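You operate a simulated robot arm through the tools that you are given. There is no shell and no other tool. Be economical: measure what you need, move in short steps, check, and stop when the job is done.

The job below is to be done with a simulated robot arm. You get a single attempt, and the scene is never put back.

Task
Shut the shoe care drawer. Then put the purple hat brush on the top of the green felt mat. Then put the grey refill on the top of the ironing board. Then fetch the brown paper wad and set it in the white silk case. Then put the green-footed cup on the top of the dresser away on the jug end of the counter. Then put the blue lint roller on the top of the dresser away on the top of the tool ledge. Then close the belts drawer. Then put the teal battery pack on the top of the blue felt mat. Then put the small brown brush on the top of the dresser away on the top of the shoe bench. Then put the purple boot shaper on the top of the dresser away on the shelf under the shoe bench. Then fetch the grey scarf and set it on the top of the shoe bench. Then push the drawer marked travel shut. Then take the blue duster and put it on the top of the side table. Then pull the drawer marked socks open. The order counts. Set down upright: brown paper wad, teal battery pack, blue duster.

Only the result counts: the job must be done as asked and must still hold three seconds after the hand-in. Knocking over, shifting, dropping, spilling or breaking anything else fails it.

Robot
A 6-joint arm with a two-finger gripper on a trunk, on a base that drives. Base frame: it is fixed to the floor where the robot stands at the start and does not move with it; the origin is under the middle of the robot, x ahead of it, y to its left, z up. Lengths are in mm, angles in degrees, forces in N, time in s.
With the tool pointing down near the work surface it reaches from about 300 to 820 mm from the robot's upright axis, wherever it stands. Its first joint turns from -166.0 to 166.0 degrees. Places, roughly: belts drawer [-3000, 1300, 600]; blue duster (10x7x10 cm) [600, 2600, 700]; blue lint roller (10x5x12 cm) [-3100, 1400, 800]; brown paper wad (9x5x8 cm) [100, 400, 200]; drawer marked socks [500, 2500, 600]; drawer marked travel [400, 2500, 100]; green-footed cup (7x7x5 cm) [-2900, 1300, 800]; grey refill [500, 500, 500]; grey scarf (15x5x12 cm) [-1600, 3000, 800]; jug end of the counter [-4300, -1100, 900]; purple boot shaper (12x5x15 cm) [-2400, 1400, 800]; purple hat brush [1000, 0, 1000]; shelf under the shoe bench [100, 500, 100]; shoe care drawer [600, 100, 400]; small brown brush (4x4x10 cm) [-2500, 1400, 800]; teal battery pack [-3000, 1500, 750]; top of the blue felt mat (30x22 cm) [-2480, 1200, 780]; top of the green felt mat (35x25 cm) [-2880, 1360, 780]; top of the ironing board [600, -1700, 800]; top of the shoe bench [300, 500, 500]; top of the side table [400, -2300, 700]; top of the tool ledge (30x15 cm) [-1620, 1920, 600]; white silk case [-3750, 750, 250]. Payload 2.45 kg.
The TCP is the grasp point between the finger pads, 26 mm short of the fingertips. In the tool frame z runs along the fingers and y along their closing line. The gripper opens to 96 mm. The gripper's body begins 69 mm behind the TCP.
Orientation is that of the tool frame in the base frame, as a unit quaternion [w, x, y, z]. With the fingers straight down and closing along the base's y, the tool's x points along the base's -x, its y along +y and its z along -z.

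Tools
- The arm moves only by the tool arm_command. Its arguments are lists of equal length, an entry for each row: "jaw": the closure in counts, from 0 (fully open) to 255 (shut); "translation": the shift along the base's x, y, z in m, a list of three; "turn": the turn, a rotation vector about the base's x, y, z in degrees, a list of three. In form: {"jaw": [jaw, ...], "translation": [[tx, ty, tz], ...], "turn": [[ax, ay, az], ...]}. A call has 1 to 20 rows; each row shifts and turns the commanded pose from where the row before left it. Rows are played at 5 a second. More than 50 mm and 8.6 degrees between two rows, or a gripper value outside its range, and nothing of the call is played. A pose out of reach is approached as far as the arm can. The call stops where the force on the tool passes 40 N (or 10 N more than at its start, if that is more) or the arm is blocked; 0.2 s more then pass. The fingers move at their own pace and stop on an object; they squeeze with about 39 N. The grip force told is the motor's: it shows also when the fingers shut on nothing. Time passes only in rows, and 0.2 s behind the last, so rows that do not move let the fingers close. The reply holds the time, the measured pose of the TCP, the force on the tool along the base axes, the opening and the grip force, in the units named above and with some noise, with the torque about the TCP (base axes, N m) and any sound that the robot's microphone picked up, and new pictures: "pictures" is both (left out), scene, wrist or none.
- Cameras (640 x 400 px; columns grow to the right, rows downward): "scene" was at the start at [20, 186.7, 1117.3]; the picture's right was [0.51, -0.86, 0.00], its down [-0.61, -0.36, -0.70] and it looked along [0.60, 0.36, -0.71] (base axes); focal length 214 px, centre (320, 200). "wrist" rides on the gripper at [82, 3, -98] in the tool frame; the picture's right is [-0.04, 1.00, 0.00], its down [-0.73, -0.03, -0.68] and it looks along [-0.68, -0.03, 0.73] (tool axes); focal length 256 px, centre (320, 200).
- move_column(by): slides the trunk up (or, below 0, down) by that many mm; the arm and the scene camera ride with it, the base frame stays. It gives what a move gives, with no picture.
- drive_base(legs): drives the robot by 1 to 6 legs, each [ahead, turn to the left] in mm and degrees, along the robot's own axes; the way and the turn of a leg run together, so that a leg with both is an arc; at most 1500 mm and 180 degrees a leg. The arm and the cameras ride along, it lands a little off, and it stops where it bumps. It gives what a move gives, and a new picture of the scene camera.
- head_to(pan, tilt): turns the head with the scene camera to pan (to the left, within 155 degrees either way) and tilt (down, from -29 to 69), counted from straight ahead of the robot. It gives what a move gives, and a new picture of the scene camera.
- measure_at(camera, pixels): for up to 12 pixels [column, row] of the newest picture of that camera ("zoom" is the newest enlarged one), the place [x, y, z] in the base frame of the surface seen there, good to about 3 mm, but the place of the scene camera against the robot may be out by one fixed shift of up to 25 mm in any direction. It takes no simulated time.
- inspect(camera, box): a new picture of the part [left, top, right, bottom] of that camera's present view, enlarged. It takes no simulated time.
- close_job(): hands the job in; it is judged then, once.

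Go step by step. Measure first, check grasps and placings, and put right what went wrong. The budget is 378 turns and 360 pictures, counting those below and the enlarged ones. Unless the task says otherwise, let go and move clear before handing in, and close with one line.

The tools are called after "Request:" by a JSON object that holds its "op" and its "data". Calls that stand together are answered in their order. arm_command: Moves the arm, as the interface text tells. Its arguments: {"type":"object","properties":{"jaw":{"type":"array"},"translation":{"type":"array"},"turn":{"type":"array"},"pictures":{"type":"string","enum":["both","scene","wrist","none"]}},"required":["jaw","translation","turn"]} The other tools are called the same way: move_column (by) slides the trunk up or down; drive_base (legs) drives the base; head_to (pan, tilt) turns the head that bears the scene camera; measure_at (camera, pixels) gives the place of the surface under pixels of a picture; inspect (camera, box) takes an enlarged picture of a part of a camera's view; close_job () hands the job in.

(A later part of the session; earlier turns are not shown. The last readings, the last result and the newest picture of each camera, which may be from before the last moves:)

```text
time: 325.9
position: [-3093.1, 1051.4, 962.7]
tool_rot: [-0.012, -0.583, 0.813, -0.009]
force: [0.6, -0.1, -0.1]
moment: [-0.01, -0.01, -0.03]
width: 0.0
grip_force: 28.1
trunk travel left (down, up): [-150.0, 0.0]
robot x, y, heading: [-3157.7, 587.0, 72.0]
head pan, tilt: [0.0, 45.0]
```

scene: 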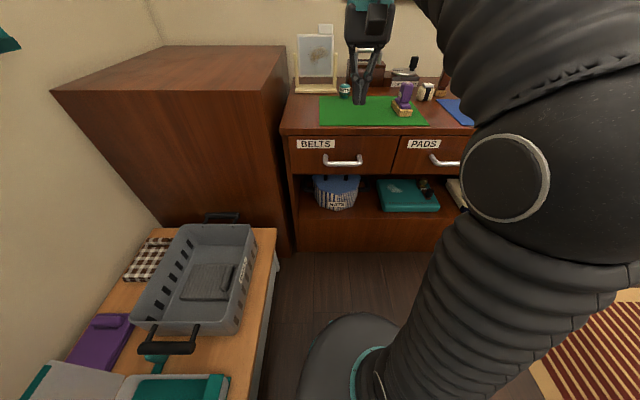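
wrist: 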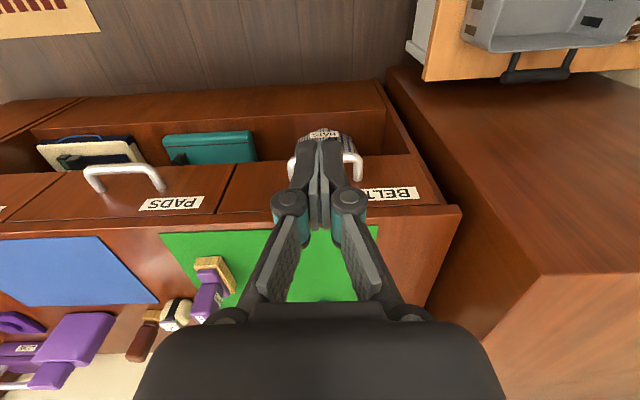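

The belts drawer is shut flush. Next I'll move closer for the teal battery pack beside the mirror.

Request:
{"op": "drive_base", "data": {"legs": [[310, 0]]}}

Request:
{"op": "inspect", "data": {"camera": "scene", "box": [270, 40, 450, 160]}}

```text
time: 328.0
position: [-2995.8, 1352.4, 960.9]
tool_rot: [-0.013, -0.582, 0.813, -0.009]
force: [-0.6, 0.1, -0.2]
moment: [0.01, 0.03, 0.03]
width: 0.0
grip_force: 29.0
trunk travel left (down, up): [-150.0, 0.0]
robot x, y, heading: [-3059.2, 884.3, 72.3]
head pan, tilt: [0.0, 45.0]
```

scene: 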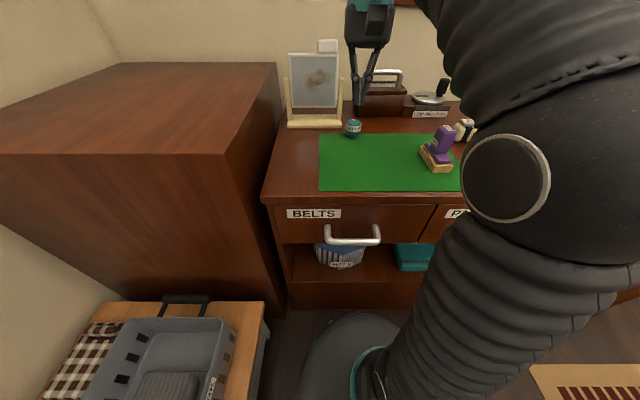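

```text
3.33 times, centred on (360, 100) of scene
```

zoom: 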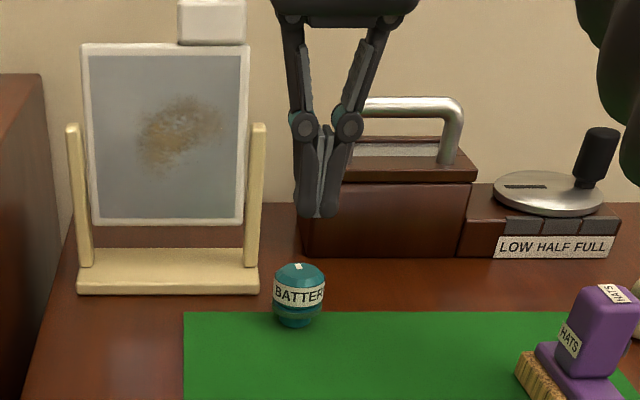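

Request:
{"op": "measure_at", "data": {"camera": "zoom", "pixels": [[298, 292], [298, 270], [277, 295], [322, 295], [298, 322], [250, 285], [310, 250]]}}

Request:
{"op": "arm_command", "data": {"jaw": [30, 30, 30, 30], "translation": [[0.018, 0.02, -0.015], [0.018, 0.025, -0.015], [0.018, 0.02, -0.015], [0, 0, 0]], "turn": [[0, 0, 0], [0, 0, 0], [0, 0, 0], [0, 0, 0]], "pictures": "wrist"}}

```text
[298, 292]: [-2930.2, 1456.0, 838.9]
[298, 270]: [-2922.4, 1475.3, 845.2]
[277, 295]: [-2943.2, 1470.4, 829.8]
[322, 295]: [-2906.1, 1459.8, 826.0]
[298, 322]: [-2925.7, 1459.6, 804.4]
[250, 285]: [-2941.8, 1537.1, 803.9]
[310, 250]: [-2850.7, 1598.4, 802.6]
```

```text
time: 329.0
position: [-2943.5, 1415.7, 917.3]
tool_rot: [-0.012, -0.582, 0.813, -0.01]
force: [0.2, 0.6, 0.1]
moment: [0.01, 0.03, 0.02]
width: 84.8
grip_force: 0.0
trunk travel left (down, up): [-150.0, 0.0]
robot x, y, heading: [-3061.5, 885.4, 72.5]
head pan, tilt: [0.0, 45.0]
```

wrist: 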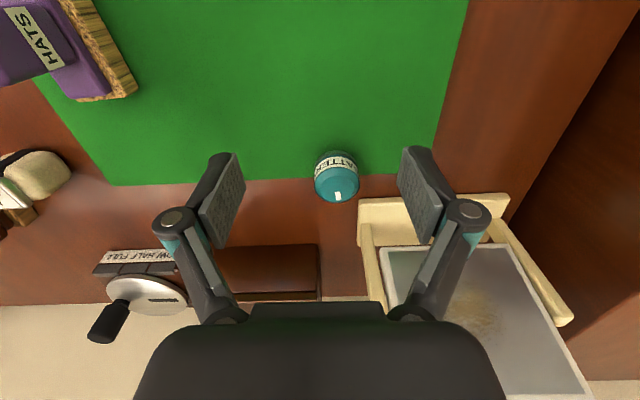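

Request:
{"op": "measure_at", "data": {"camera": "wrist", "pixels": [[338, 185], [337, 160], [316, 178], [358, 178], [338, 198], [380, 210], [330, 100]]}}

```text
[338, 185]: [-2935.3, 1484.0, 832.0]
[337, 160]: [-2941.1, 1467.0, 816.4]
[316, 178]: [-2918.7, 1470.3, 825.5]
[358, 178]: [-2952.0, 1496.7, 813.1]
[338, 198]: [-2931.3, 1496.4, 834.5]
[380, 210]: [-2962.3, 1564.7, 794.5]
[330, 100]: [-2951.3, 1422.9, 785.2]
```

The battery's centre is (-2935,1485), top z 832. I'll lower in front of it and slide the fingers in around it.

Request:
{"op": "arm_command", "data": {"jaw": [60, 60, 60, 60, 60, 60, 60], "translation": [[-0.012, 0.004, -0.035], [0, 0, -0.035], [0, 0, -0.032], [0.007, 0.022, 0], [0.007, 0.022, 0], [0.0065, 0.022, 0], [0, 0, 0]], "turn": [[0, 0, 0], [0, 0, 0], [0, 0, 0], [0, 0, 0], [0, 0, 0], [0, 0, 0], [0, 0, 0]]}}

```text
time: 330.6
position: [-2933.2, 1486.8, 815.4]
tool_rot: [-0.013, -0.582, 0.813, -0.01]
force: [0.3, -0.3, 0.3]
moment: [-0.04, 0.0, -0.01]
width: 73.4
grip_force: 0.0
trunk travel left (down, up): [-150.0, 0.0]
robot x, y, heading: [-3062.3, 887.1, 72.2]
head pan, tilt: [0.0, 45.0]
```

scene: 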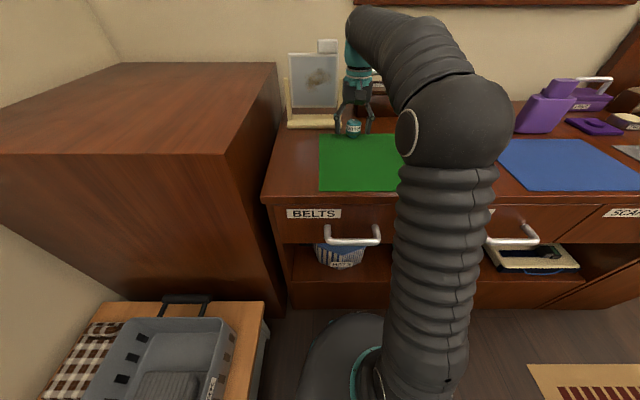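
wrist: 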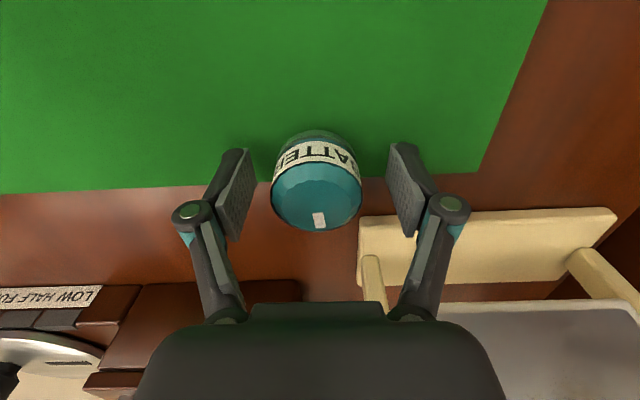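

Request:
{"op": "arm_command", "data": {"jaw": [60, 255, 255, 255, 255], "translation": [[0, 0, -0.003], [0, 0, 0], [0, 0, 0], [0, 0, 0], [0, 0, 0]], "turn": [[0, 0, 0], [0, 0, 0], [0, 0, 0], [0, 0, 0], [0, 0, 0]], "pictures": "wrist"}}

```text
time: 331.8
position: [-2932.4, 1486.7, 813.6]
tool_rot: [-0.012, -0.583, 0.813, -0.009]
force: [0.2, 1.4, 4.2]
moment: [0.02, -0.01, 0.0]
width: 39.7
grip_force: 39.2
trunk travel left (down, up): [-150.0, 0.0]
robot x, y, heading: [-3057.1, 889.1, 72.2]
head pan, tilt: [0.0, 45.0]
```

wrist: 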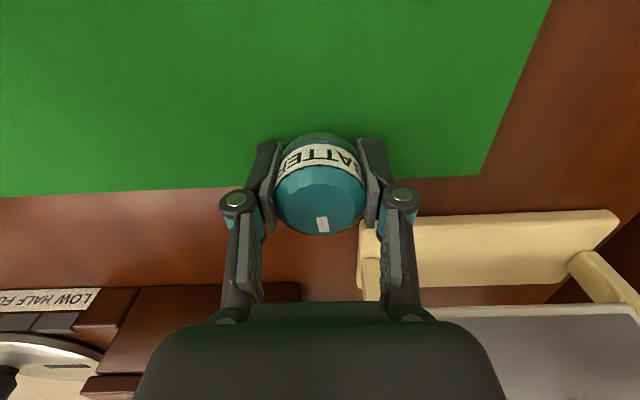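

The battery is held at 39.7 mm. I'll lift it well clear and tuck.

Request:
{"op": "arm_command", "data": {"jaw": [255, 255, 255, 255, 255, 255, 255, 255, 255], "translation": [[0, 0, 0.015], [-0.003, -0.01, 0.025], [-0.009, -0.03, 0.03], [-0.011, -0.035, 0.03], [-0.011, -0.035, 0.025], [-0.011, -0.035, 0.02], [-0.011, -0.035, 0.015], [-0.011, -0.035, 0.015], [-0.009, -0.03, 0.01]], "turn": [[0, 0, 0], [0, 0, 0], [0, 0, 0], [0, 0, 0], [0, 0, 0], [0, 0, 0], [0, 0, 0], [0, 0, 0], [0, 0, 0]], "pictures": "wrist"}}

Request:
{"op": "drive_base", "data": {"legs": [[-70, 0], [0, -90], [350, 0], [0, 90]]}}

Request:
{"op": "head_to", "data": {"pan": 0, "tilt": 45}}

```text
time: 333.8
position: [-3009.9, 1240.8, 996.4]
tool_rot: [-0.013, -0.582, 0.813, -0.009]
force: [0.7, 0.8, -0.6]
moment: [-0.06, 0.03, 0.04]
width: 39.9
grip_force: 39.4
trunk travel left (down, up): [-150.0, 0.0]
robot x, y, heading: [-3060.4, 886.6, 72.5]
head pan, tilt: [0.0, 45.0]
```

wrist: 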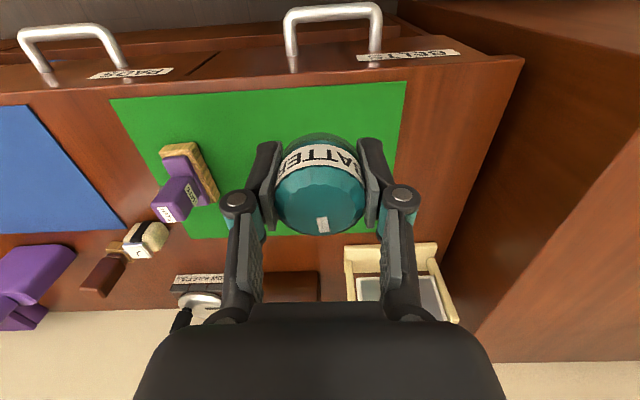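

```text
time: 344.4
position: [-2700.2, 1066.7, 996.4]
tool_rot: [-0.012, -0.583, 0.812, -0.01]
force: [-0.4, -0.8, -0.7]
moment: [-0.01, 0.0, 0.0]
width: 39.3
grip_force: 38.8
trunk travel left (down, up): [-150.0, 0.0]
robot x, y, heading: [-2749.8, 713.1, 72.3]
head pan, tilt: [0.0, 45.0]
```

scene: 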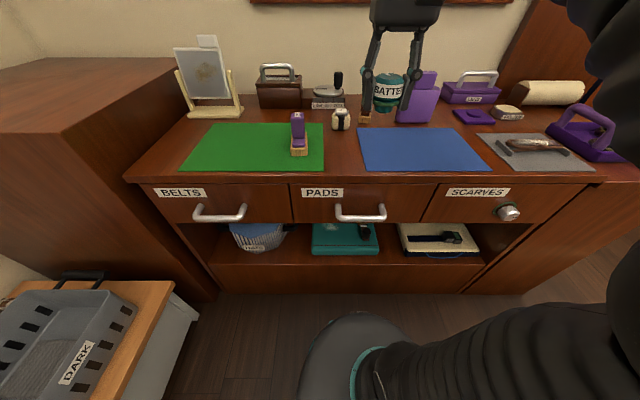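

```text
time: 345.0
position: [-2699.8, 1066.1, 996.7]
tool_rot: [-0.012, -0.583, 0.812, -0.009]
force: [-0.2, 0.4, -1.0]
moment: [-0.03, 0.01, -0.01]
width: 39.7
grip_force: 38.7
trunk travel left (down, up): [-150.0, 0.0]
robot x, y, heading: [-2747.4, 709.8, 72.3]
head pan, tilt: [0.0, 45.0]
```

scene: 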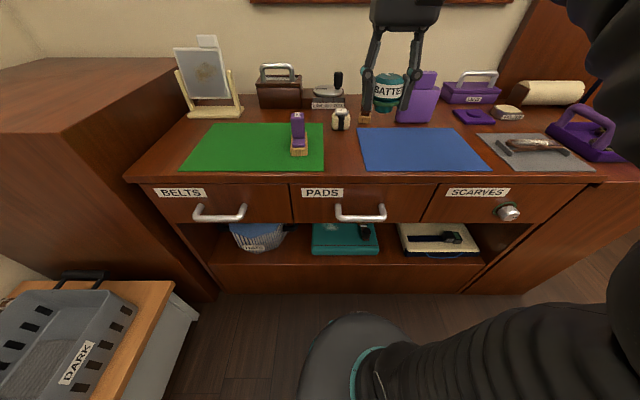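

Request:
{"op": "measure_at", "data": {"camera": "scene", "pixels": [[362, 132], [462, 131], [485, 169], [370, 167], [410, 155], [400, 150], [440, 150]]}}

```text
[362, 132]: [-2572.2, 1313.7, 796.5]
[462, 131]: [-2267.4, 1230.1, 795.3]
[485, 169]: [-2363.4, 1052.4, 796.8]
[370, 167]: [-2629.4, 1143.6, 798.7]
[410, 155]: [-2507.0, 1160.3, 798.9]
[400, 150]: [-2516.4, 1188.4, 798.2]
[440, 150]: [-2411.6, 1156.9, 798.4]
```

I'll bring the battery over the left-middle of the blue mat and lower it.

Request:
{"op": "arm_command", "data": {"jaw": [255, 255, 255, 255, 255, 255, 255], "translation": [[0.037, 0.022, -0.02], [0.037, 0.022, -0.02], [0.037, 0.022, -0.02], [0.038, 0.022, -0.025], [0.038, 0.021, -0.025], [0, 0, -0.04], [0, 0, 0]], "turn": [[0, 0, 0], [0, 0, 0], [0, 0, 0], [0, 0, 0], [0, 0, 0], [0, 0, 0], [0, 0, 0]], "pictures": "wrist"}}

```text
refused: row 4 steps farther than a row can; nothing moved
```

Request:
{"op": "arm_command", "data": {"jaw": [255, 255, 255, 255, 255, 255, 255], "translation": [[0.037, 0.022, -0.02], [0.037, 0.022, -0.02], [0.037, 0.022, -0.02], [0.038, 0.022, -0.02], [0.038, 0.021, -0.02], [0, 0, -0.045], [0, 0, 0]], "turn": [[0, 0, 0], [0, 0, 0], [0, 0, 0], [0, 0, 0], [0, 0, 0], [0, 0, 0], [0, 0, 0]], "pictures": "wrist"}}

```text
time: 346.6
position: [-2513.6, 1174.8, 848.0]
tool_rot: [-0.012, -0.583, 0.812, -0.009]
force: [0.4, -0.2, -0.6]
moment: [-0.01, 0.0, 0.01]
width: 39.7
grip_force: 39.7
trunk travel left (down, up): [-150.0, 0.0]
robot x, y, heading: [-2751.3, 707.8, 72.6]
head pan, tilt: [0.0, 45.0]
```

wrist: 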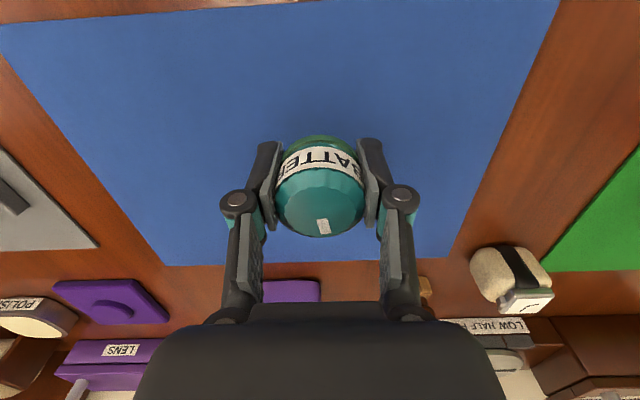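

Request:
{"op": "arm_command", "data": {"jaw": [255, 255, 255, 255], "translation": [[0, 0, -0.02], [0, 0, -0.008], [0, 0, -0.0015], [0, 0, 0]], "turn": [[0, 0, 0], [0, 0, 0], [0, 0, 0], [0, 0, 0]], "pictures": "none"}}

Request:
{"op": "arm_command", "data": {"jaw": [255, 255, 255], "translation": [[0, 0, -0.0015], [0, 0, -0.0015], [0, 0, 0]], "turn": [[0, 0, 0], [0, 0, 0], [0, 0, 0]], "pictures": "none"}}

```text
time: 347.6
position: [-2512.7, 1176.3, 821.1]
tool_rot: [-0.012, -0.583, 0.813, -0.01]
force: [0.0, 0.5, -0.9]
moment: [0.01, 0.0, 0.01]
width: 39.6
grip_force: 39.1
trunk travel left (down, up): [-150.0, 0.0]
robot x, y, heading: [-2744.0, 709.3, 72.4]
head pan, tilt: [0.0, 45.0]
```

```text
time: 348.4
position: [-2514.0, 1176.2, 817.6]
tool_rot: [-0.011, -0.583, 0.813, -0.01]
force: [-0.7, -1.1, 0.2]
moment: [-0.02, 0.0, 0.01]
width: 39.6
grip_force: 37.9
trunk travel left (down, up): [-150.0, 0.0]
robot x, y, heading: [-2750.4, 713.4, 72.4]
head pan, tilt: [0.0, 45.0]
```

Request:
{"op": "arm_command", "data": {"jaw": [255, 255, 255], "translation": [[0, 0, -0.001], [0, 0, -0.001], [0, 0, 0]], "turn": [[0, 0, 0], [0, 0, 0], [0, 0, 0]], "pictures": "none"}}

```text
time: 349.2
position: [-2512.9, 1176.9, 815.7]
tool_rot: [-0.012, -0.582, 0.813, -0.01]
force: [-0.1, 0.4, -0.7]
moment: [-0.02, 0.0, 0.01]
width: 39.4
grip_force: 39.2
trunk travel left (down, up): [-150.0, 0.0]
robot x, y, heading: [-2749.7, 713.5, 72.5]
head pan, tilt: [0.0, 45.0]
```

Request:
{"op": "arm_command", "data": {"jaw": [255, 255, 255], "translation": [[0, 0, -0.001], [0, 0, -0.001], [0, 0, 0]], "turn": [[0, 0, 0], [0, 0, 0], [0, 0, 0]], "pictures": "none"}}

```text
time: 350.0
position: [-2512.5, 1176.1, 814.6]
tool_rot: [-0.011, -0.583, 0.812, -0.01]
force: [-1.1, 1.0, -0.3]
moment: [-0.03, -0.01, -0.01]
width: 39.4
grip_force: 39.3
trunk travel left (down, up): [-150.0, 0.0]
robot x, y, heading: [-2750.4, 714.7, 72.4]
head pan, tilt: [0.0, 45.0]
```

Request:
{"op": "arm_command", "data": {"jaw": [255, 255, 255], "translation": [[0, 0, -0.001], [0, 0, -0.001], [0, 0, 0]], "turn": [[0, 0, 0], [0, 0, 0], [0, 0, 0]], "pictures": "none"}}

```text
time: 350.8
position: [-2513.4, 1175.9, 812.6]
tool_rot: [-0.012, -0.582, 0.813, -0.01]
force: [-0.1, 0.6, -1.0]
moment: [0.02, 0.02, 0.0]
width: 39.3
grip_force: 39.5
trunk travel left (down, up): [-150.0, 0.0]
robot x, y, heading: [-2749.8, 708.7, 72.3]
head pan, tilt: [0.0, 45.0]
```

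Request:
{"op": "inspect", "data": {"camera": "wrist", "box": [200, 80, 440, 280]}}

Request:
{"op": "inspect", "data": {"camera": "scene", "box": [360, 90, 460, 180]}}

```text
2.00 times, centred on (320, 180) of wrist
```

zoom: 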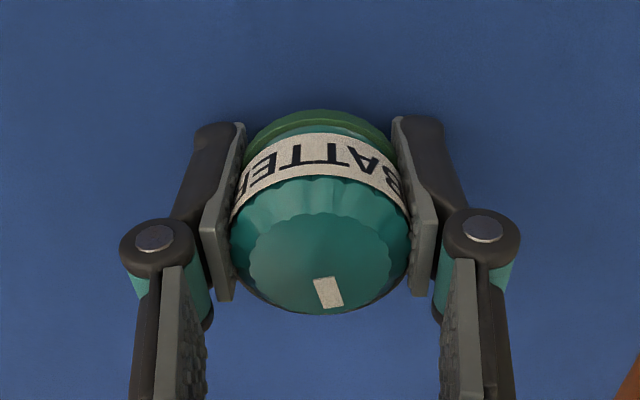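

```text
4.44 times, centred on (410, 135) of scene
```

zoom: 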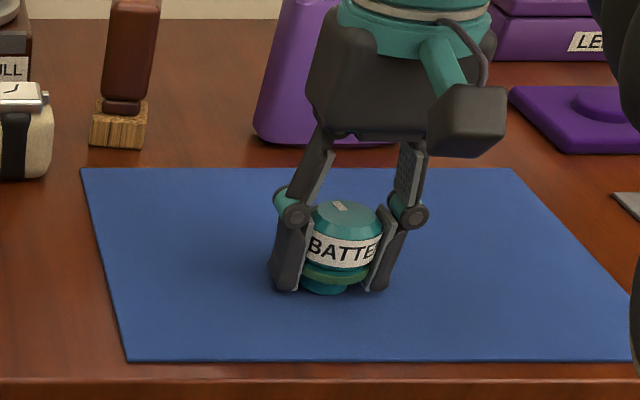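

It looks nearly touching; I'll continue in tiny steps.

Request:
{"op": "arm_command", "data": {"jaw": [255, 255, 255], "translation": [[0, 0, -0.001], [0, 0, -0.001], [0, 0, 0]], "turn": [[0, 0, 0], [0, 0, 0], [0, 0, 0]], "pictures": "none"}}

```text
time: 351.6
position: [-2513.5, 1176.3, 812.5]
tool_rot: [-0.01, -0.583, 0.813, -0.009]
force: [0.0, 2.7, 10.8]
moment: [0.11, 0.0, 0.01]
width: 39.2
grip_force: 38.9
trunk travel left (down, up): [-150.0, 0.0]
robot x, y, heading: [-2747.3, 713.6, 72.2]
head pan, tilt: [0.0, 45.0]
```

Contact at 10.8 N, so I'll release and rise straight up.

Request:
{"op": "arm_command", "data": {"jaw": [200, 120, 80, 80, 80, 80, 80, 80], "translation": [[0, 0, 0], [0, 0, 0], [0, 0, 0], [0, 0, 0.02], [0, 0, 0.03], [0, 0, 0.03], [0, -0.01, 0.04], [0, -0.03, 0.03]], "turn": [[0, 0, 0], [0, 0, 0], [0, 0, 0], [0, 0, 0], [0, 0, 0], [0, 0, 0], [0, 0, 0], [0, 0, 0]]}}

Request:
{"op": "inspect", "data": {"camera": "scene", "box": [310, 60, 510, 180]}}

```text
time: 353.4
position: [-2511.1, 1137.8, 963.8]
tool_rot: [-0.013, -0.583, 0.812, -0.01]
force: [0.0, 0.5, -1.2]
moment: [-0.03, 0.0, 0.02]
width: 65.8
grip_force: 0.1
trunk travel left (down, up): [-150.0, 0.0]
robot x, y, heading: [-2751.4, 711.2, 72.2]
head pan, tilt: [0.0, 45.0]
```

scene: 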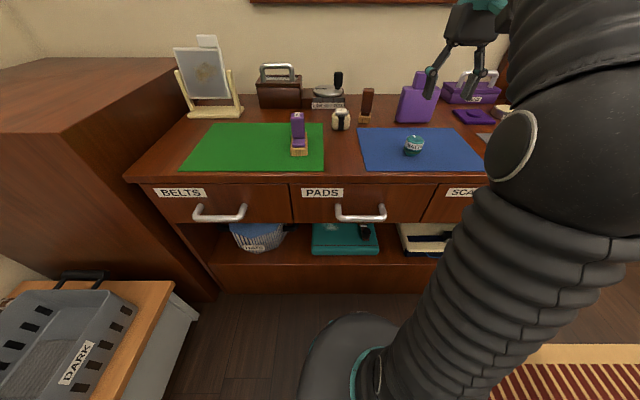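
wrist: 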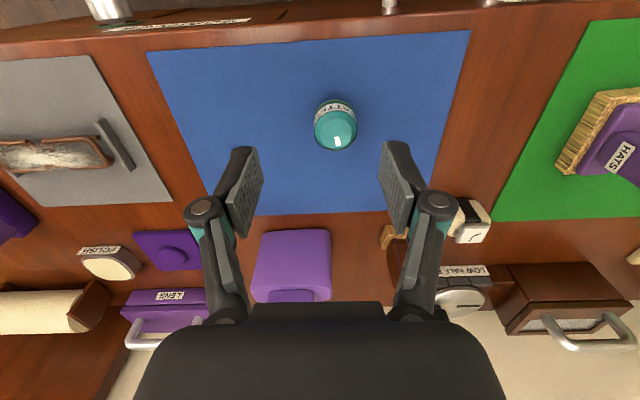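

```text
3.20 times, centred on (410, 120) of scene
```

zoom: 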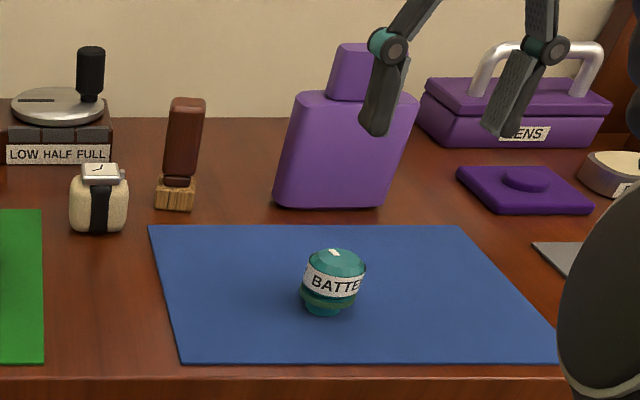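

The battery stands upright on the blue mat. Next is the small brown brush at zoom (182,155): I'll measure it, and the boot shaper too.

Request:
{"op": "measure_at", "data": {"camera": "zoom", "pixels": [[185, 140], [188, 102], [172, 140], [200, 140], [175, 200], [160, 200], [192, 205], [330, 160], [290, 200], [380, 205], [350, 60], [410, 100]]}}

Request:
{"op": "measure_at", "data": {"camera": "wrist", "pixels": [[385, 240], [395, 260], [290, 240], [265, 280], [320, 280], [330, 240], [300, 295], [260, 240]]}}

```text
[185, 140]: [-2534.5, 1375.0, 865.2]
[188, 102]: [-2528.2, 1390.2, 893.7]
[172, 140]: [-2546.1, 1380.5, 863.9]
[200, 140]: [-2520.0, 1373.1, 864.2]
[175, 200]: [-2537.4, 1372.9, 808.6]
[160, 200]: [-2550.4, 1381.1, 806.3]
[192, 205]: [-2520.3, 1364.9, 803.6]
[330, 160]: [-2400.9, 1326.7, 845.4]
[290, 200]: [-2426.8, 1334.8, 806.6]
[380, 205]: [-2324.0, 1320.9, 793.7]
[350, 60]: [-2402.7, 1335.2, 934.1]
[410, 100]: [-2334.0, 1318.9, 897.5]
```

```text
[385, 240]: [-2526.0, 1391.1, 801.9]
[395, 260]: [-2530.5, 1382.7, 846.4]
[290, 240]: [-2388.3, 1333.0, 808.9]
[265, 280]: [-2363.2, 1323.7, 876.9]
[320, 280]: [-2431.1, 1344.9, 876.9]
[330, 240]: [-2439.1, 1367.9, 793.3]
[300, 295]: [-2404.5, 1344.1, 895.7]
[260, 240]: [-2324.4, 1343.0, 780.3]
```

The brush is straight ahead but 700 mm off. I'll drive 110 mm closer, then go in at handle height from the south.

Request:
{"op": "drive_base", "data": {"legs": [[110, 0]]}}

Request:
{"op": "arm_command", "data": {"jaw": [100, 100, 100, 100, 100, 100], "translation": [[-0.025, 0.01, -0.01], [-0.025, 0.01, -0.01], [-0.025, 0.02, -0.025], [-0.01, 0.015, -0.03], [0, 0.01, -0.03], [0, 0, 0]], "turn": [[0, 0, 0], [0, 0, 0], [0, 0, 0], [0, 0, 0], [0, 0, 0], [0, 0, 0]]}}

```text
time: 354.6
position: [-2477.4, 1243.4, 962.5]
tool_rot: [-0.012, -0.583, 0.812, -0.009]
force: [-0.9, -1.2, 0.2]
moment: [-0.02, 0.02, -0.01]
width: 66.0
grip_force: 0.1
trunk travel left (down, up): [-150.0, 0.0]
robot x, y, heading: [-2716.7, 820.6, 72.7]
head pan, tilt: [0.0, 45.0]
```

scene: 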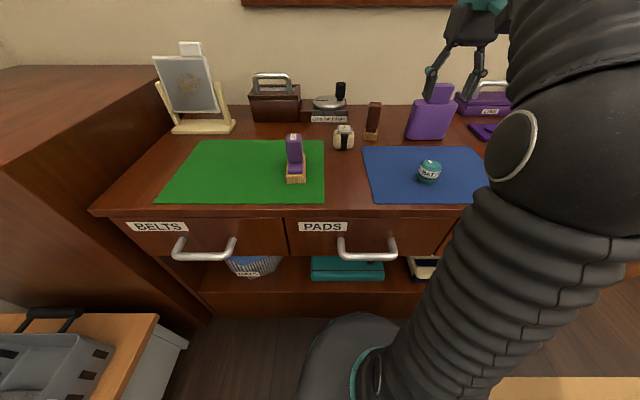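

```text
time: 356.0
position: [-2563.1, 1310.5, 856.7]
tool_rot: [-0.012, -0.583, 0.812, -0.01]
force: [0.4, 0.1, 0.3]
moment: [-0.04, 0.0, 0.01]
width: 58.3
grip_force: 0.0
trunk travel left (down, up): [-150.0, 0.0]
robot x, y, heading: [-2718.8, 820.2, 72.3]
head pan, tilt: [0.0, 45.0]
```

scene: 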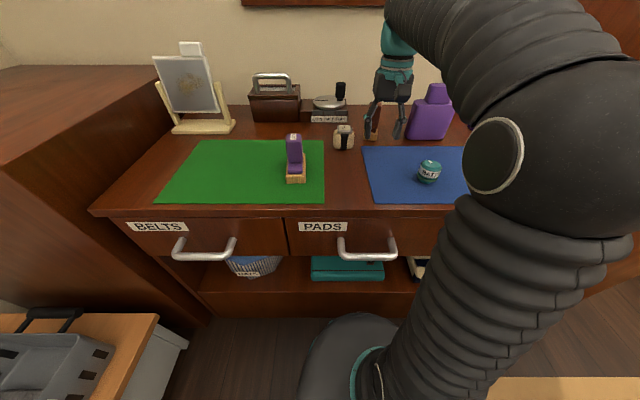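
wrist: 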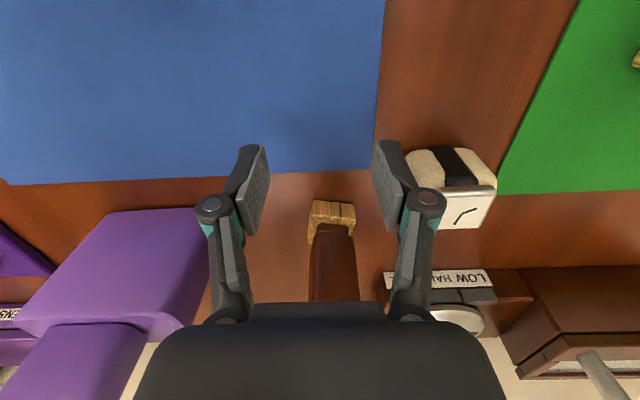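

Request:
{"op": "measure_at", "data": {"camera": "wrist", "pixels": [[333, 260], [313, 270], [356, 270], [335, 290], [330, 215], [410, 160], [400, 205], [470, 210], [205, 230]]}}

```text
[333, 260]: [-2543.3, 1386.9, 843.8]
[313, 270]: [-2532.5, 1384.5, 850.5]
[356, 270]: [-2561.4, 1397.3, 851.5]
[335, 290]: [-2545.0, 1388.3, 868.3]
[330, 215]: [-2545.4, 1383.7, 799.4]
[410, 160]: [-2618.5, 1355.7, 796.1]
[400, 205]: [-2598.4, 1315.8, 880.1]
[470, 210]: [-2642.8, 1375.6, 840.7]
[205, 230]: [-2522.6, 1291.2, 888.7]
```

Request:
{"op": "arm_command", "data": {"jaw": [105, 105, 105, 255, 255, 255], "translation": [[0.004, 0.03, -0.002], [0.009, 0.029, 0], [0.009, 0.0275, 0], [0, 0, 0], [0, 0, 0], [0, 0, 0]], "turn": [[0, 0, 0], [0, 0, 0], [0, 0, 0], [0, 0, 0], [0, 0, 0], [0, 0, 0]], "pictures": "wrist"}}

```text
time: 357.4
position: [-2541.3, 1396.5, 855.4]
tool_rot: [-0.012, -0.583, 0.812, -0.009]
force: [0.6, 0.7, 2.2]
moment: [0.02, -0.06, 0.05]
width: 33.1
grip_force: 38.7
trunk travel left (down, up): [-150.0, 0.0]
robot x, y, heading: [-2715.4, 820.5, 72.1]
head pan, tilt: [0.0, 45.0]
```

wrist: 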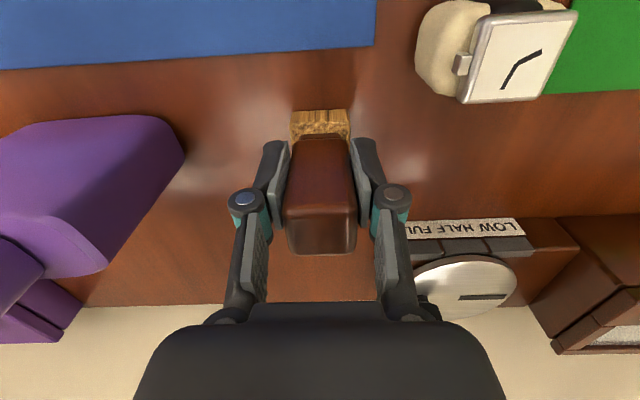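

Held at 33.1 mm. I'll lift, tuck and drive to the shoe bench.

Request:
{"op": "arm_command", "data": {"jaw": [255, 255, 255, 255, 255, 255, 255, 255, 255], "translation": [[0, 0, 0.015], [-0.003, -0.01, 0.03], [-0.009, -0.03, 0.03], [-0.011, -0.035, 0.025], [-0.011, -0.035, 0.02], [-0.011, -0.035, 0.015], [-0.011, -0.035, 0.01], [-0.011, -0.035, 0.005], [-0.009, -0.03, 0]], "turn": [[0, 0, 0], [0, 0, 0], [0, 0, 0], [0, 0, 0], [0, 0, 0], [0, 0, 0], [0, 0, 0], [0, 0, 0], [0, 0, 0]], "pictures": "wrist"}}

Request:
{"op": "drive_base", "data": {"legs": [[-100, 0], [0, -88.6], [1025, 0], [1025, 0], [1025, 0], [0, 89]]}}

Request:
{"op": "head_to", "data": {"pan": 0, "tilt": 50}}

```text
time: 359.4
position: [-2614.4, 1149.2, 999.5]
tool_rot: [-0.011, -0.583, 0.812, -0.009]
force: [-0.3, 0.5, -1.5]
moment: [-0.02, 0.07, 0.0]
width: 33.0
grip_force: 39.6
out of reach, approached as far as the arm can: row 8
trunk travel left (down, up): [-150.0, 0.0]
robot x, y, heading: [-2715.8, 817.6, 72.2]
head pan, tilt: [0.0, 45.0]
```

wrist: 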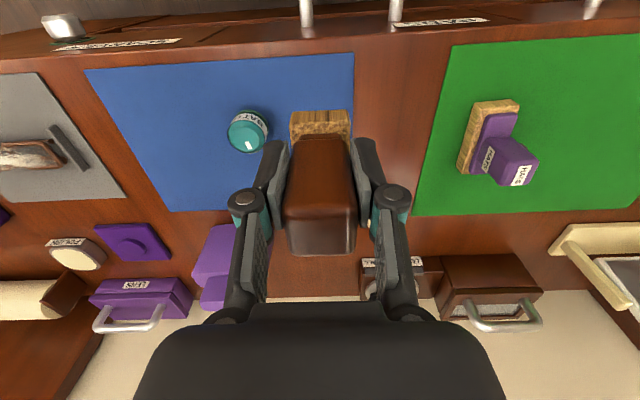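

```text
time: 382.7
position: [308.4, 219.8, 999.3]
tool_rot: [-0.011, -0.586, 0.81, -0.009]
force: [-0.3, 0.6, -2.1]
moment: [-0.03, -0.02, 0.0]
width: 33.1
grip_force: 38.7
trunk travel left (down, up): [-150.0, 0.0]
robot x, y, heading: [209.2, -112.8, 72.7]
head pan, tilt: [0.0, 45.0]
```

scene: 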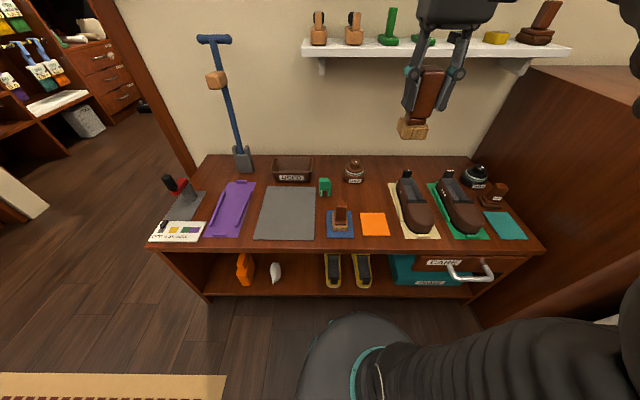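

```text
time: 383.4
position: [308.4, 218.9, 999.3]
tool_rot: [-0.011, -0.587, 0.809, -0.009]
force: [0.5, -0.2, -0.5]
moment: [0.0, 0.03, 0.0]
width: 33.3
grip_force: 39.3
trunk travel left (down, up): [-150.0, 0.0]
robot x, y, heading: [211.7, -114.7, 72.9]
head pan, tilt: [0.0, 50.0]
```

scene: 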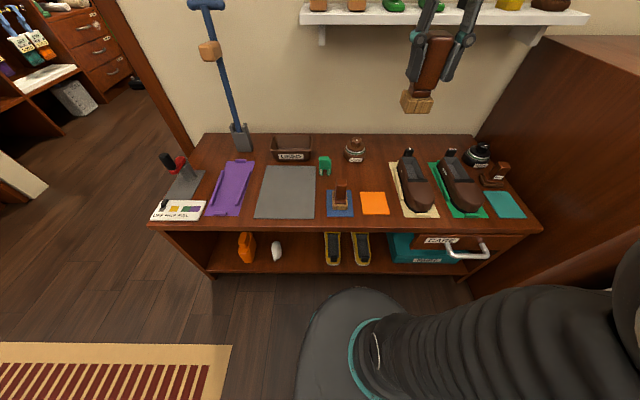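

Request:
{"op": "measure_at", "data": {"camera": "scene", "pixels": [[365, 178], [385, 165], [345, 180], [375, 192], [355, 162], [395, 200], [330, 190], [345, 200], [375, 150], [410, 145], [290, 175], [250, 165]]}}

Request:
{"op": "inspect", "data": {"camera": "scene", "box": [240, 120, 440, 240]}}

```text
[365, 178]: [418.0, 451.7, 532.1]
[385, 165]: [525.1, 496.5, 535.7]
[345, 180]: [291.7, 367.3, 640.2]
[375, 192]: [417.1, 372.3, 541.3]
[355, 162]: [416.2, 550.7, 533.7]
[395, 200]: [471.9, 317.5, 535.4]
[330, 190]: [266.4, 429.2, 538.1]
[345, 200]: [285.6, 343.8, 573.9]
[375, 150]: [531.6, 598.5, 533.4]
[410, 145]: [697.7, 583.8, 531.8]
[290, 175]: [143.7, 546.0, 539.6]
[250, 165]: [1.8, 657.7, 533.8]
```

```text
3.20 times, centred on (340, 180) of scene
```

zoom: 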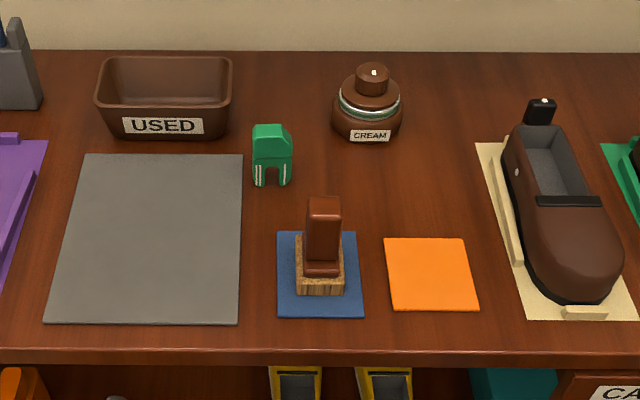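

I'll place the brush on bare wood between the cream jar and the mats, at about (375,455).

Request:
{"op": "arm_command", "data": {"jaw": [255, 255, 255, 255, 255, 255, 255, 255, 255, 255], "translation": [[0.007, 0.026, -0.034], [0.007, 0.026, -0.034], [0.007, 0.026, -0.034], [0.007, 0.026, -0.034], [0.0075, 0.026, -0.034], [0.0075, 0.026, -0.034], [0.0075, 0.026, -0.034], [0.0075, 0.026, -0.034], [0.0075, 0.028, -0.034], [0, 0, -0.03]], "turn": [[0, 0, 0], [0, 0, 0], [0, 0, 0], [0, 0, 0], [0, 0, 0], [0, 0, 0], [0, 0, 0], [0, 0, 0], [0, 0, 0], [0, 0, 0]]}}

```text
time: 385.6
position: [372.5, 455.2, 664.0]
tool_rot: [-0.009, -0.588, 0.809, -0.009]
force: [0.1, -0.4, -1.1]
moment: [0.0, -0.02, 0.0]
width: 33.2
grip_force: 39.4
trunk travel left (down, up): [-150.0, 0.0]
robot x, y, heading: [214.1, -111.0, 73.0]
head pan, tilt: [0.0, 50.0]
```

scene: 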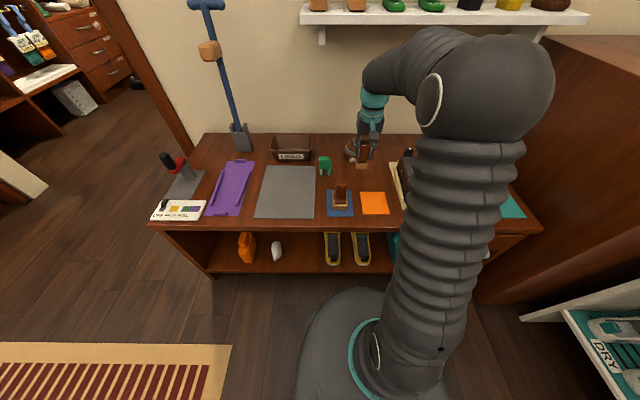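
wrist: 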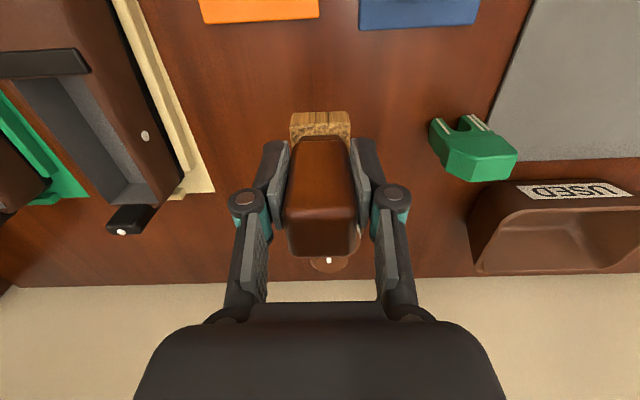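

Request:
{"op": "arm_command", "data": {"jaw": [255, 255, 255, 255, 255], "translation": [[0, 0, -0.03], [0, 0, -0.025], [0, 0, -0.008], [0, 0, -0.002], [0, 0, 0]], "turn": [[0, 0, 0], [0, 0, 0], [0, 0, 0], [0, 0, 0], [0, 0, 0]], "pictures": "none"}}

Request:
{"op": "arm_command", "data": {"jaw": [255, 255, 255], "translation": [[0, 0, -0.0015], [0, 0, -0.0015], [0, 0, 0]], "turn": [[0, 0, 0], [0, 0, 0], [0, 0, 0]], "pictures": "none"}}

```text
time: 386.8
position: [374.4, 455.0, 599.2]
tool_rot: [-0.011, -0.587, 0.81, -0.009]
force: [0.0, 0.3, -0.7]
moment: [0.0, 0.0, 0.0]
width: 32.9
grip_force: 39.1
trunk travel left (down, up): [-150.0, 0.0]
robot x, y, heading: [207.5, -112.9, 73.0]
head pan, tilt: [0.0, 50.0]
```

```text
time: 387.6
position: [374.3, 454.0, 595.6]
tool_rot: [-0.011, -0.587, 0.81, -0.009]
force: [0.4, 0.1, -1.9]
moment: [-0.02, 0.01, 0.01]
width: 33.1
grip_force: 39.0
trunk travel left (down, up): [-150.0, 0.0]
robot x, y, heading: [213.3, -115.0, 72.9]
head pan, tilt: [0.0, 50.0]
```

Request:
{"op": "arm_command", "data": {"jaw": [255, 255, 255], "translation": [[0, 0, -0.0015], [0, 0, -0.0015], [0, 0, 0]], "turn": [[0, 0, 0], [0, 0, 0], [0, 0, 0]], "pictures": "none"}}

```text
time: 388.4
position: [373.7, 454.5, 594.8]
tool_rot: [-0.009, -0.586, 0.811, -0.008]
force: [0.3, -7.2, 24.5]
moment: [-0.73, 0.09, 0.03]
width: 33.1
grip_force: 38.7
trunk travel left (down, up): [-150.0, 0.0]
robot x, y, heading: [211.5, -115.4, 73.0]
head pan, tilt: [0.0, 50.0]
```

Contact. I'll release and rise.

Request:
{"op": "arm_command", "data": {"jaw": [255, 140, 105, 105, 105, 105, 105, 105, 105], "translation": [[0, 0, 0.001], [0, 0, 0], [0, 0, 0], [0, 0, 0.02], [0, 0, 0.03], [0, 0, 0.04], [0, -0.02, 0.04], [0, -0.03, 0.035], [0, -0.03, 0.035]], "turn": [[0, 0, 0], [0, 0, 0], [0, 0, 0], [0, 0, 0], [0, 0, 0], [0, 0, 0], [0, 0, 0], [0, 0, 0], [0, 0, 0]]}}

```text
time: 390.4
position: [372.6, 375.2, 794.3]
tool_rot: [-0.01, -0.587, 0.809, -0.008]
force: [0.4, 0.3, -1.0]
moment: [-0.04, 0.01, -0.01]
width: 56.6
grip_force: 0.0
trunk travel left (down, up): [-150.0, 0.0]
robot x, y, heading: [208.8, -111.9, 72.9]
head pan, tilt: [0.0, 50.0]
```

scene: 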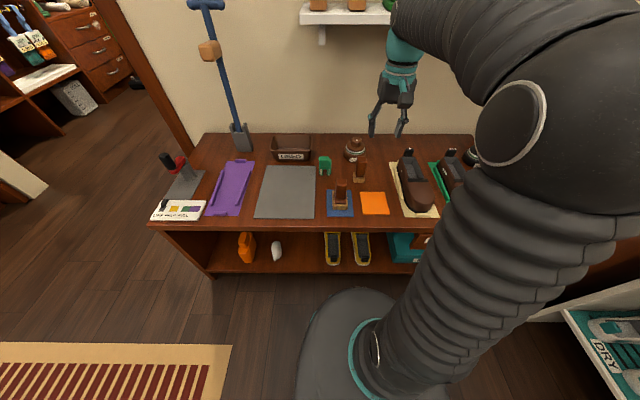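
wrist: 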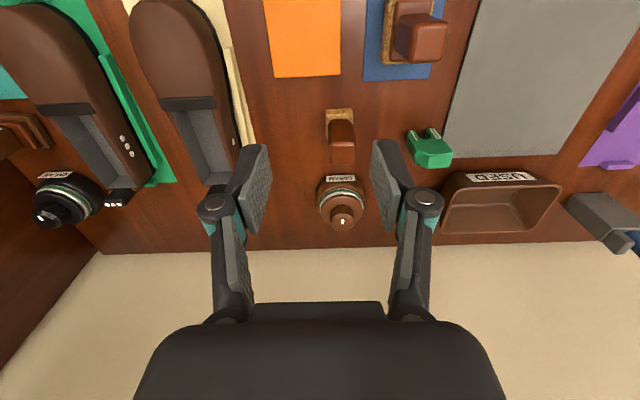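

The brush stands on the bench. Next is the purple boot shaper: I'll tuck the arm and drive back to the dresser.

Request:
{"op": "arm_command", "data": {"jaw": [105, 105, 105, 105, 105], "translation": [[-0.004, -0.024, 0.038], [-0.004, -0.024, 0.038], [-0.004, -0.024, 0.038], [-0.004, -0.024, 0.038], [-0.004, -0.024, 0.038]], "turn": [[0, 0, 0], [0, 0, 0], [0, 0, 0], [0, 0, 0], [0, 0, 0]], "pictures": "none"}}

Request:
{"op": "drive_base", "data": {"legs": [[0, 91.6], [977, 0], [977, 0], [977, 0], [0, -92]]}}

Request:
{"op": "head_to", "data": {"pan": 0, "tilt": 40}}

```text
time: 391.6
position: [352.0, 254.3, 984.2]
tool_rot: [-0.01, -0.587, 0.81, -0.009]
force: [0.5, 0.8, -0.3]
moment: [-0.07, 0.02, 0.0]
width: 56.4
grip_force: 0.0
trunk travel left (down, up): [-150.0, 0.0]
robot x, y, heading: [207.7, -112.7, 73.2]
head pan, tilt: [0.0, 50.0]
```

```text
time: 413.9
position: [-2474.5, 986.4, 984.9]
tool_rot: [-0.011, -0.581, 0.814, -0.009]
force: [-0.1, -0.3, 0.3]
moment: [0.01, -0.01, -0.05]
width: 56.4
grip_force: 0.1
trunk travel left (down, up): [-150.0, 0.0]
robot x, y, heading: [-2618.7, 622.9, 72.0]
head pan, tilt: [0.0, 50.0]
```

scene: 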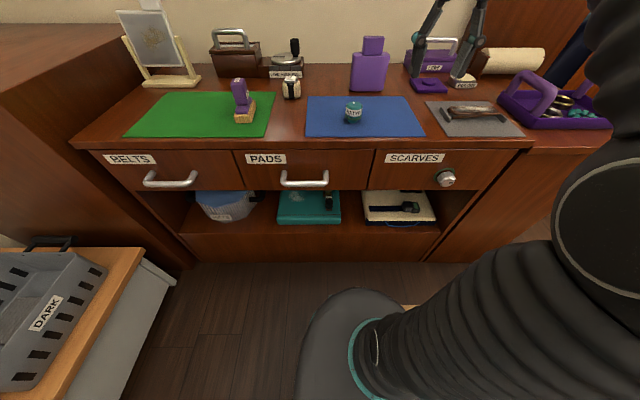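

```text
time: 414.6
position: [-2475.0, 985.0, 983.4]
tool_rot: [-0.011, -0.582, 0.813, -0.008]
force: [0.0, -0.2, -0.4]
moment: [0.01, -0.05, 0.0]
width: 56.4
grip_force: 0.0
trunk travel left (down, up): [-150.0, 0.0]
robot x, y, heading: [-2616.8, 618.9, 72.3]
head pan, tilt: [0.0, 40.0]
```

scene: 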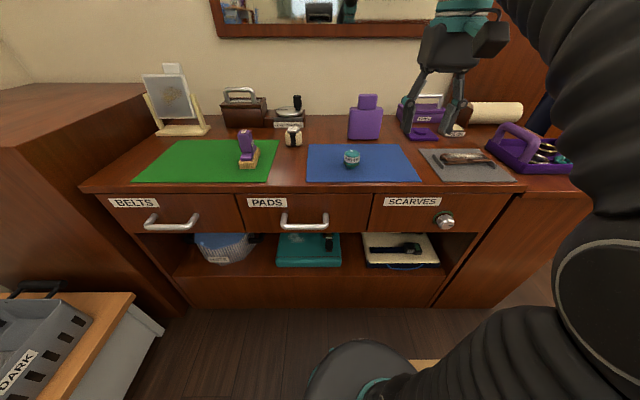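

Request:
{"op": "inspect", "data": {"camera": "scene", "box": [310, 80, 430, 180]}}

```text
4.00 times, centred on (370, 130) of scene
```

zoom: 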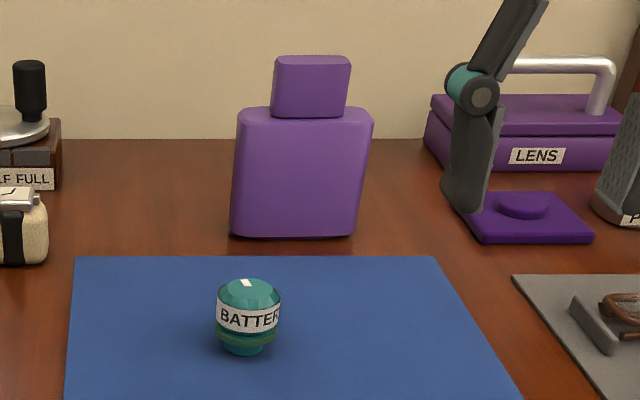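

Request:
{"op": "measure_at", "data": {"camera": "zoom", "pixels": [[280, 90], [340, 90], [310, 65], [312, 58], [310, 110], [240, 130], [365, 130], [300, 170], [240, 225], [350, 230], [300, 112], [360, 112]]}}

```text
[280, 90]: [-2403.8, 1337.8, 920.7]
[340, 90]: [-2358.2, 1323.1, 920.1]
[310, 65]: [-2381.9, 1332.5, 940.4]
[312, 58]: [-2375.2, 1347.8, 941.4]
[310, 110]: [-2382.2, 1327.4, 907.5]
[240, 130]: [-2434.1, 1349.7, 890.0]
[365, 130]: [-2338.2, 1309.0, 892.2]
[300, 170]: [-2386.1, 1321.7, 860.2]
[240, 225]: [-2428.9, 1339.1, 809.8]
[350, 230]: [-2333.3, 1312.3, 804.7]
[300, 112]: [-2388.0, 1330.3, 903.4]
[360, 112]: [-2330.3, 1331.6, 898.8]
```

The knob is 58 mm wide with its centre at about (-2391,1341,908). I'll drive 80 mm closer and pre-approach with the tool tilted 40°, as for the wad, so it can go under the bench upright.

Request:
{"op": "drive_base", "data": {"legs": [[80, 0]]}}

Request:
{"op": "arm_command", "data": {"jaw": [40, 40, 40, 40, 40, 40], "translation": [[0.0066, 0.0388, -0.0118], [0.0066, 0.0388, -0.0118], [0.0066, 0.0388, -0.0118], [0.0066, 0.0388, -0.0118], [0.0066, 0.0388, -0.0118], [0, 0, 0]], "turn": [[7.63, -2.39, 0], [7.63, -2.39, 0], [7.63, -2.39, 0], [7.63, -2.39, 0], [7.63, -2.39, 0], [0, 0, 0]]}}

```text
time: 415.6
position: [-2451.5, 1063.0, 984.7]
tool_rot: [-0.011, -0.581, 0.814, -0.009]
force: [-0.4, -0.3, 0.8]
moment: [0.0, 0.0, 0.04]
width: 56.4
grip_force: 0.0
trunk travel left (down, up): [-150.0, 0.0]
robot x, y, heading: [-2598.4, 700.0, 72.2]
head pan, tilt: [0.0, 40.0]
```

scene: 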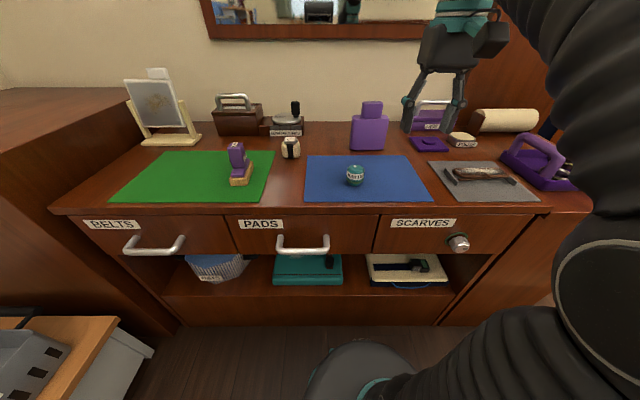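

```text
time: 417.0
position: [-2415.7, 1256.5, 926.3]
tool_rot: [0.264, -0.547, 0.769, 0.198]
force: [0.2, -0.1, 0.2]
moment: [0.0, -0.01, 0.03]
width: 81.0
grip_force: 0.2
trunk travel left (down, up): [-150.0, 0.0]
robot x, y, heading: [-2597.0, 698.9, 72.2]
head pan, tilt: [0.0, 40.0]
```

scene: 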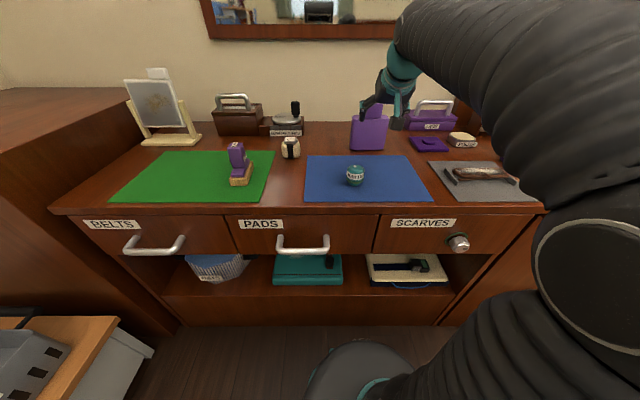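
wrist: 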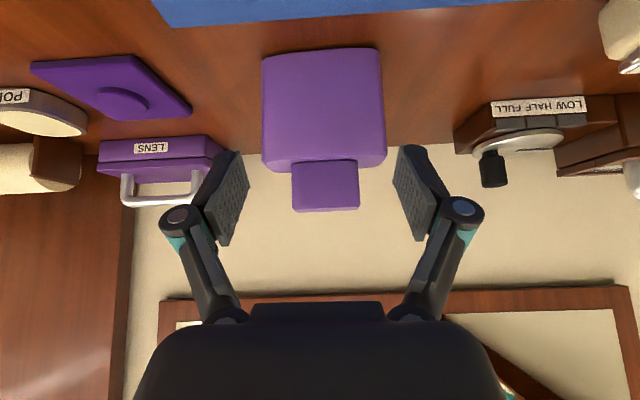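

Request:
{"op": "measure_at", "data": {"camera": "wrist", "pixels": [[325, 185], [298, 185], [355, 180], [325, 205], [325, 210], [270, 155], [380, 150], [325, 165], [325, 120]]}}

```text
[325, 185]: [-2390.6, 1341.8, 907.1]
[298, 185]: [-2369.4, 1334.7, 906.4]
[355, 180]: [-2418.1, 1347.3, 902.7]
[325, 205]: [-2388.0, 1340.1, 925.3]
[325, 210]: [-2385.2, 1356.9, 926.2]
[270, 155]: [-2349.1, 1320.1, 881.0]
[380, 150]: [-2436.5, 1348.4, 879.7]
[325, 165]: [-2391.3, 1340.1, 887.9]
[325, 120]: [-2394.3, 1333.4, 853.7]
```

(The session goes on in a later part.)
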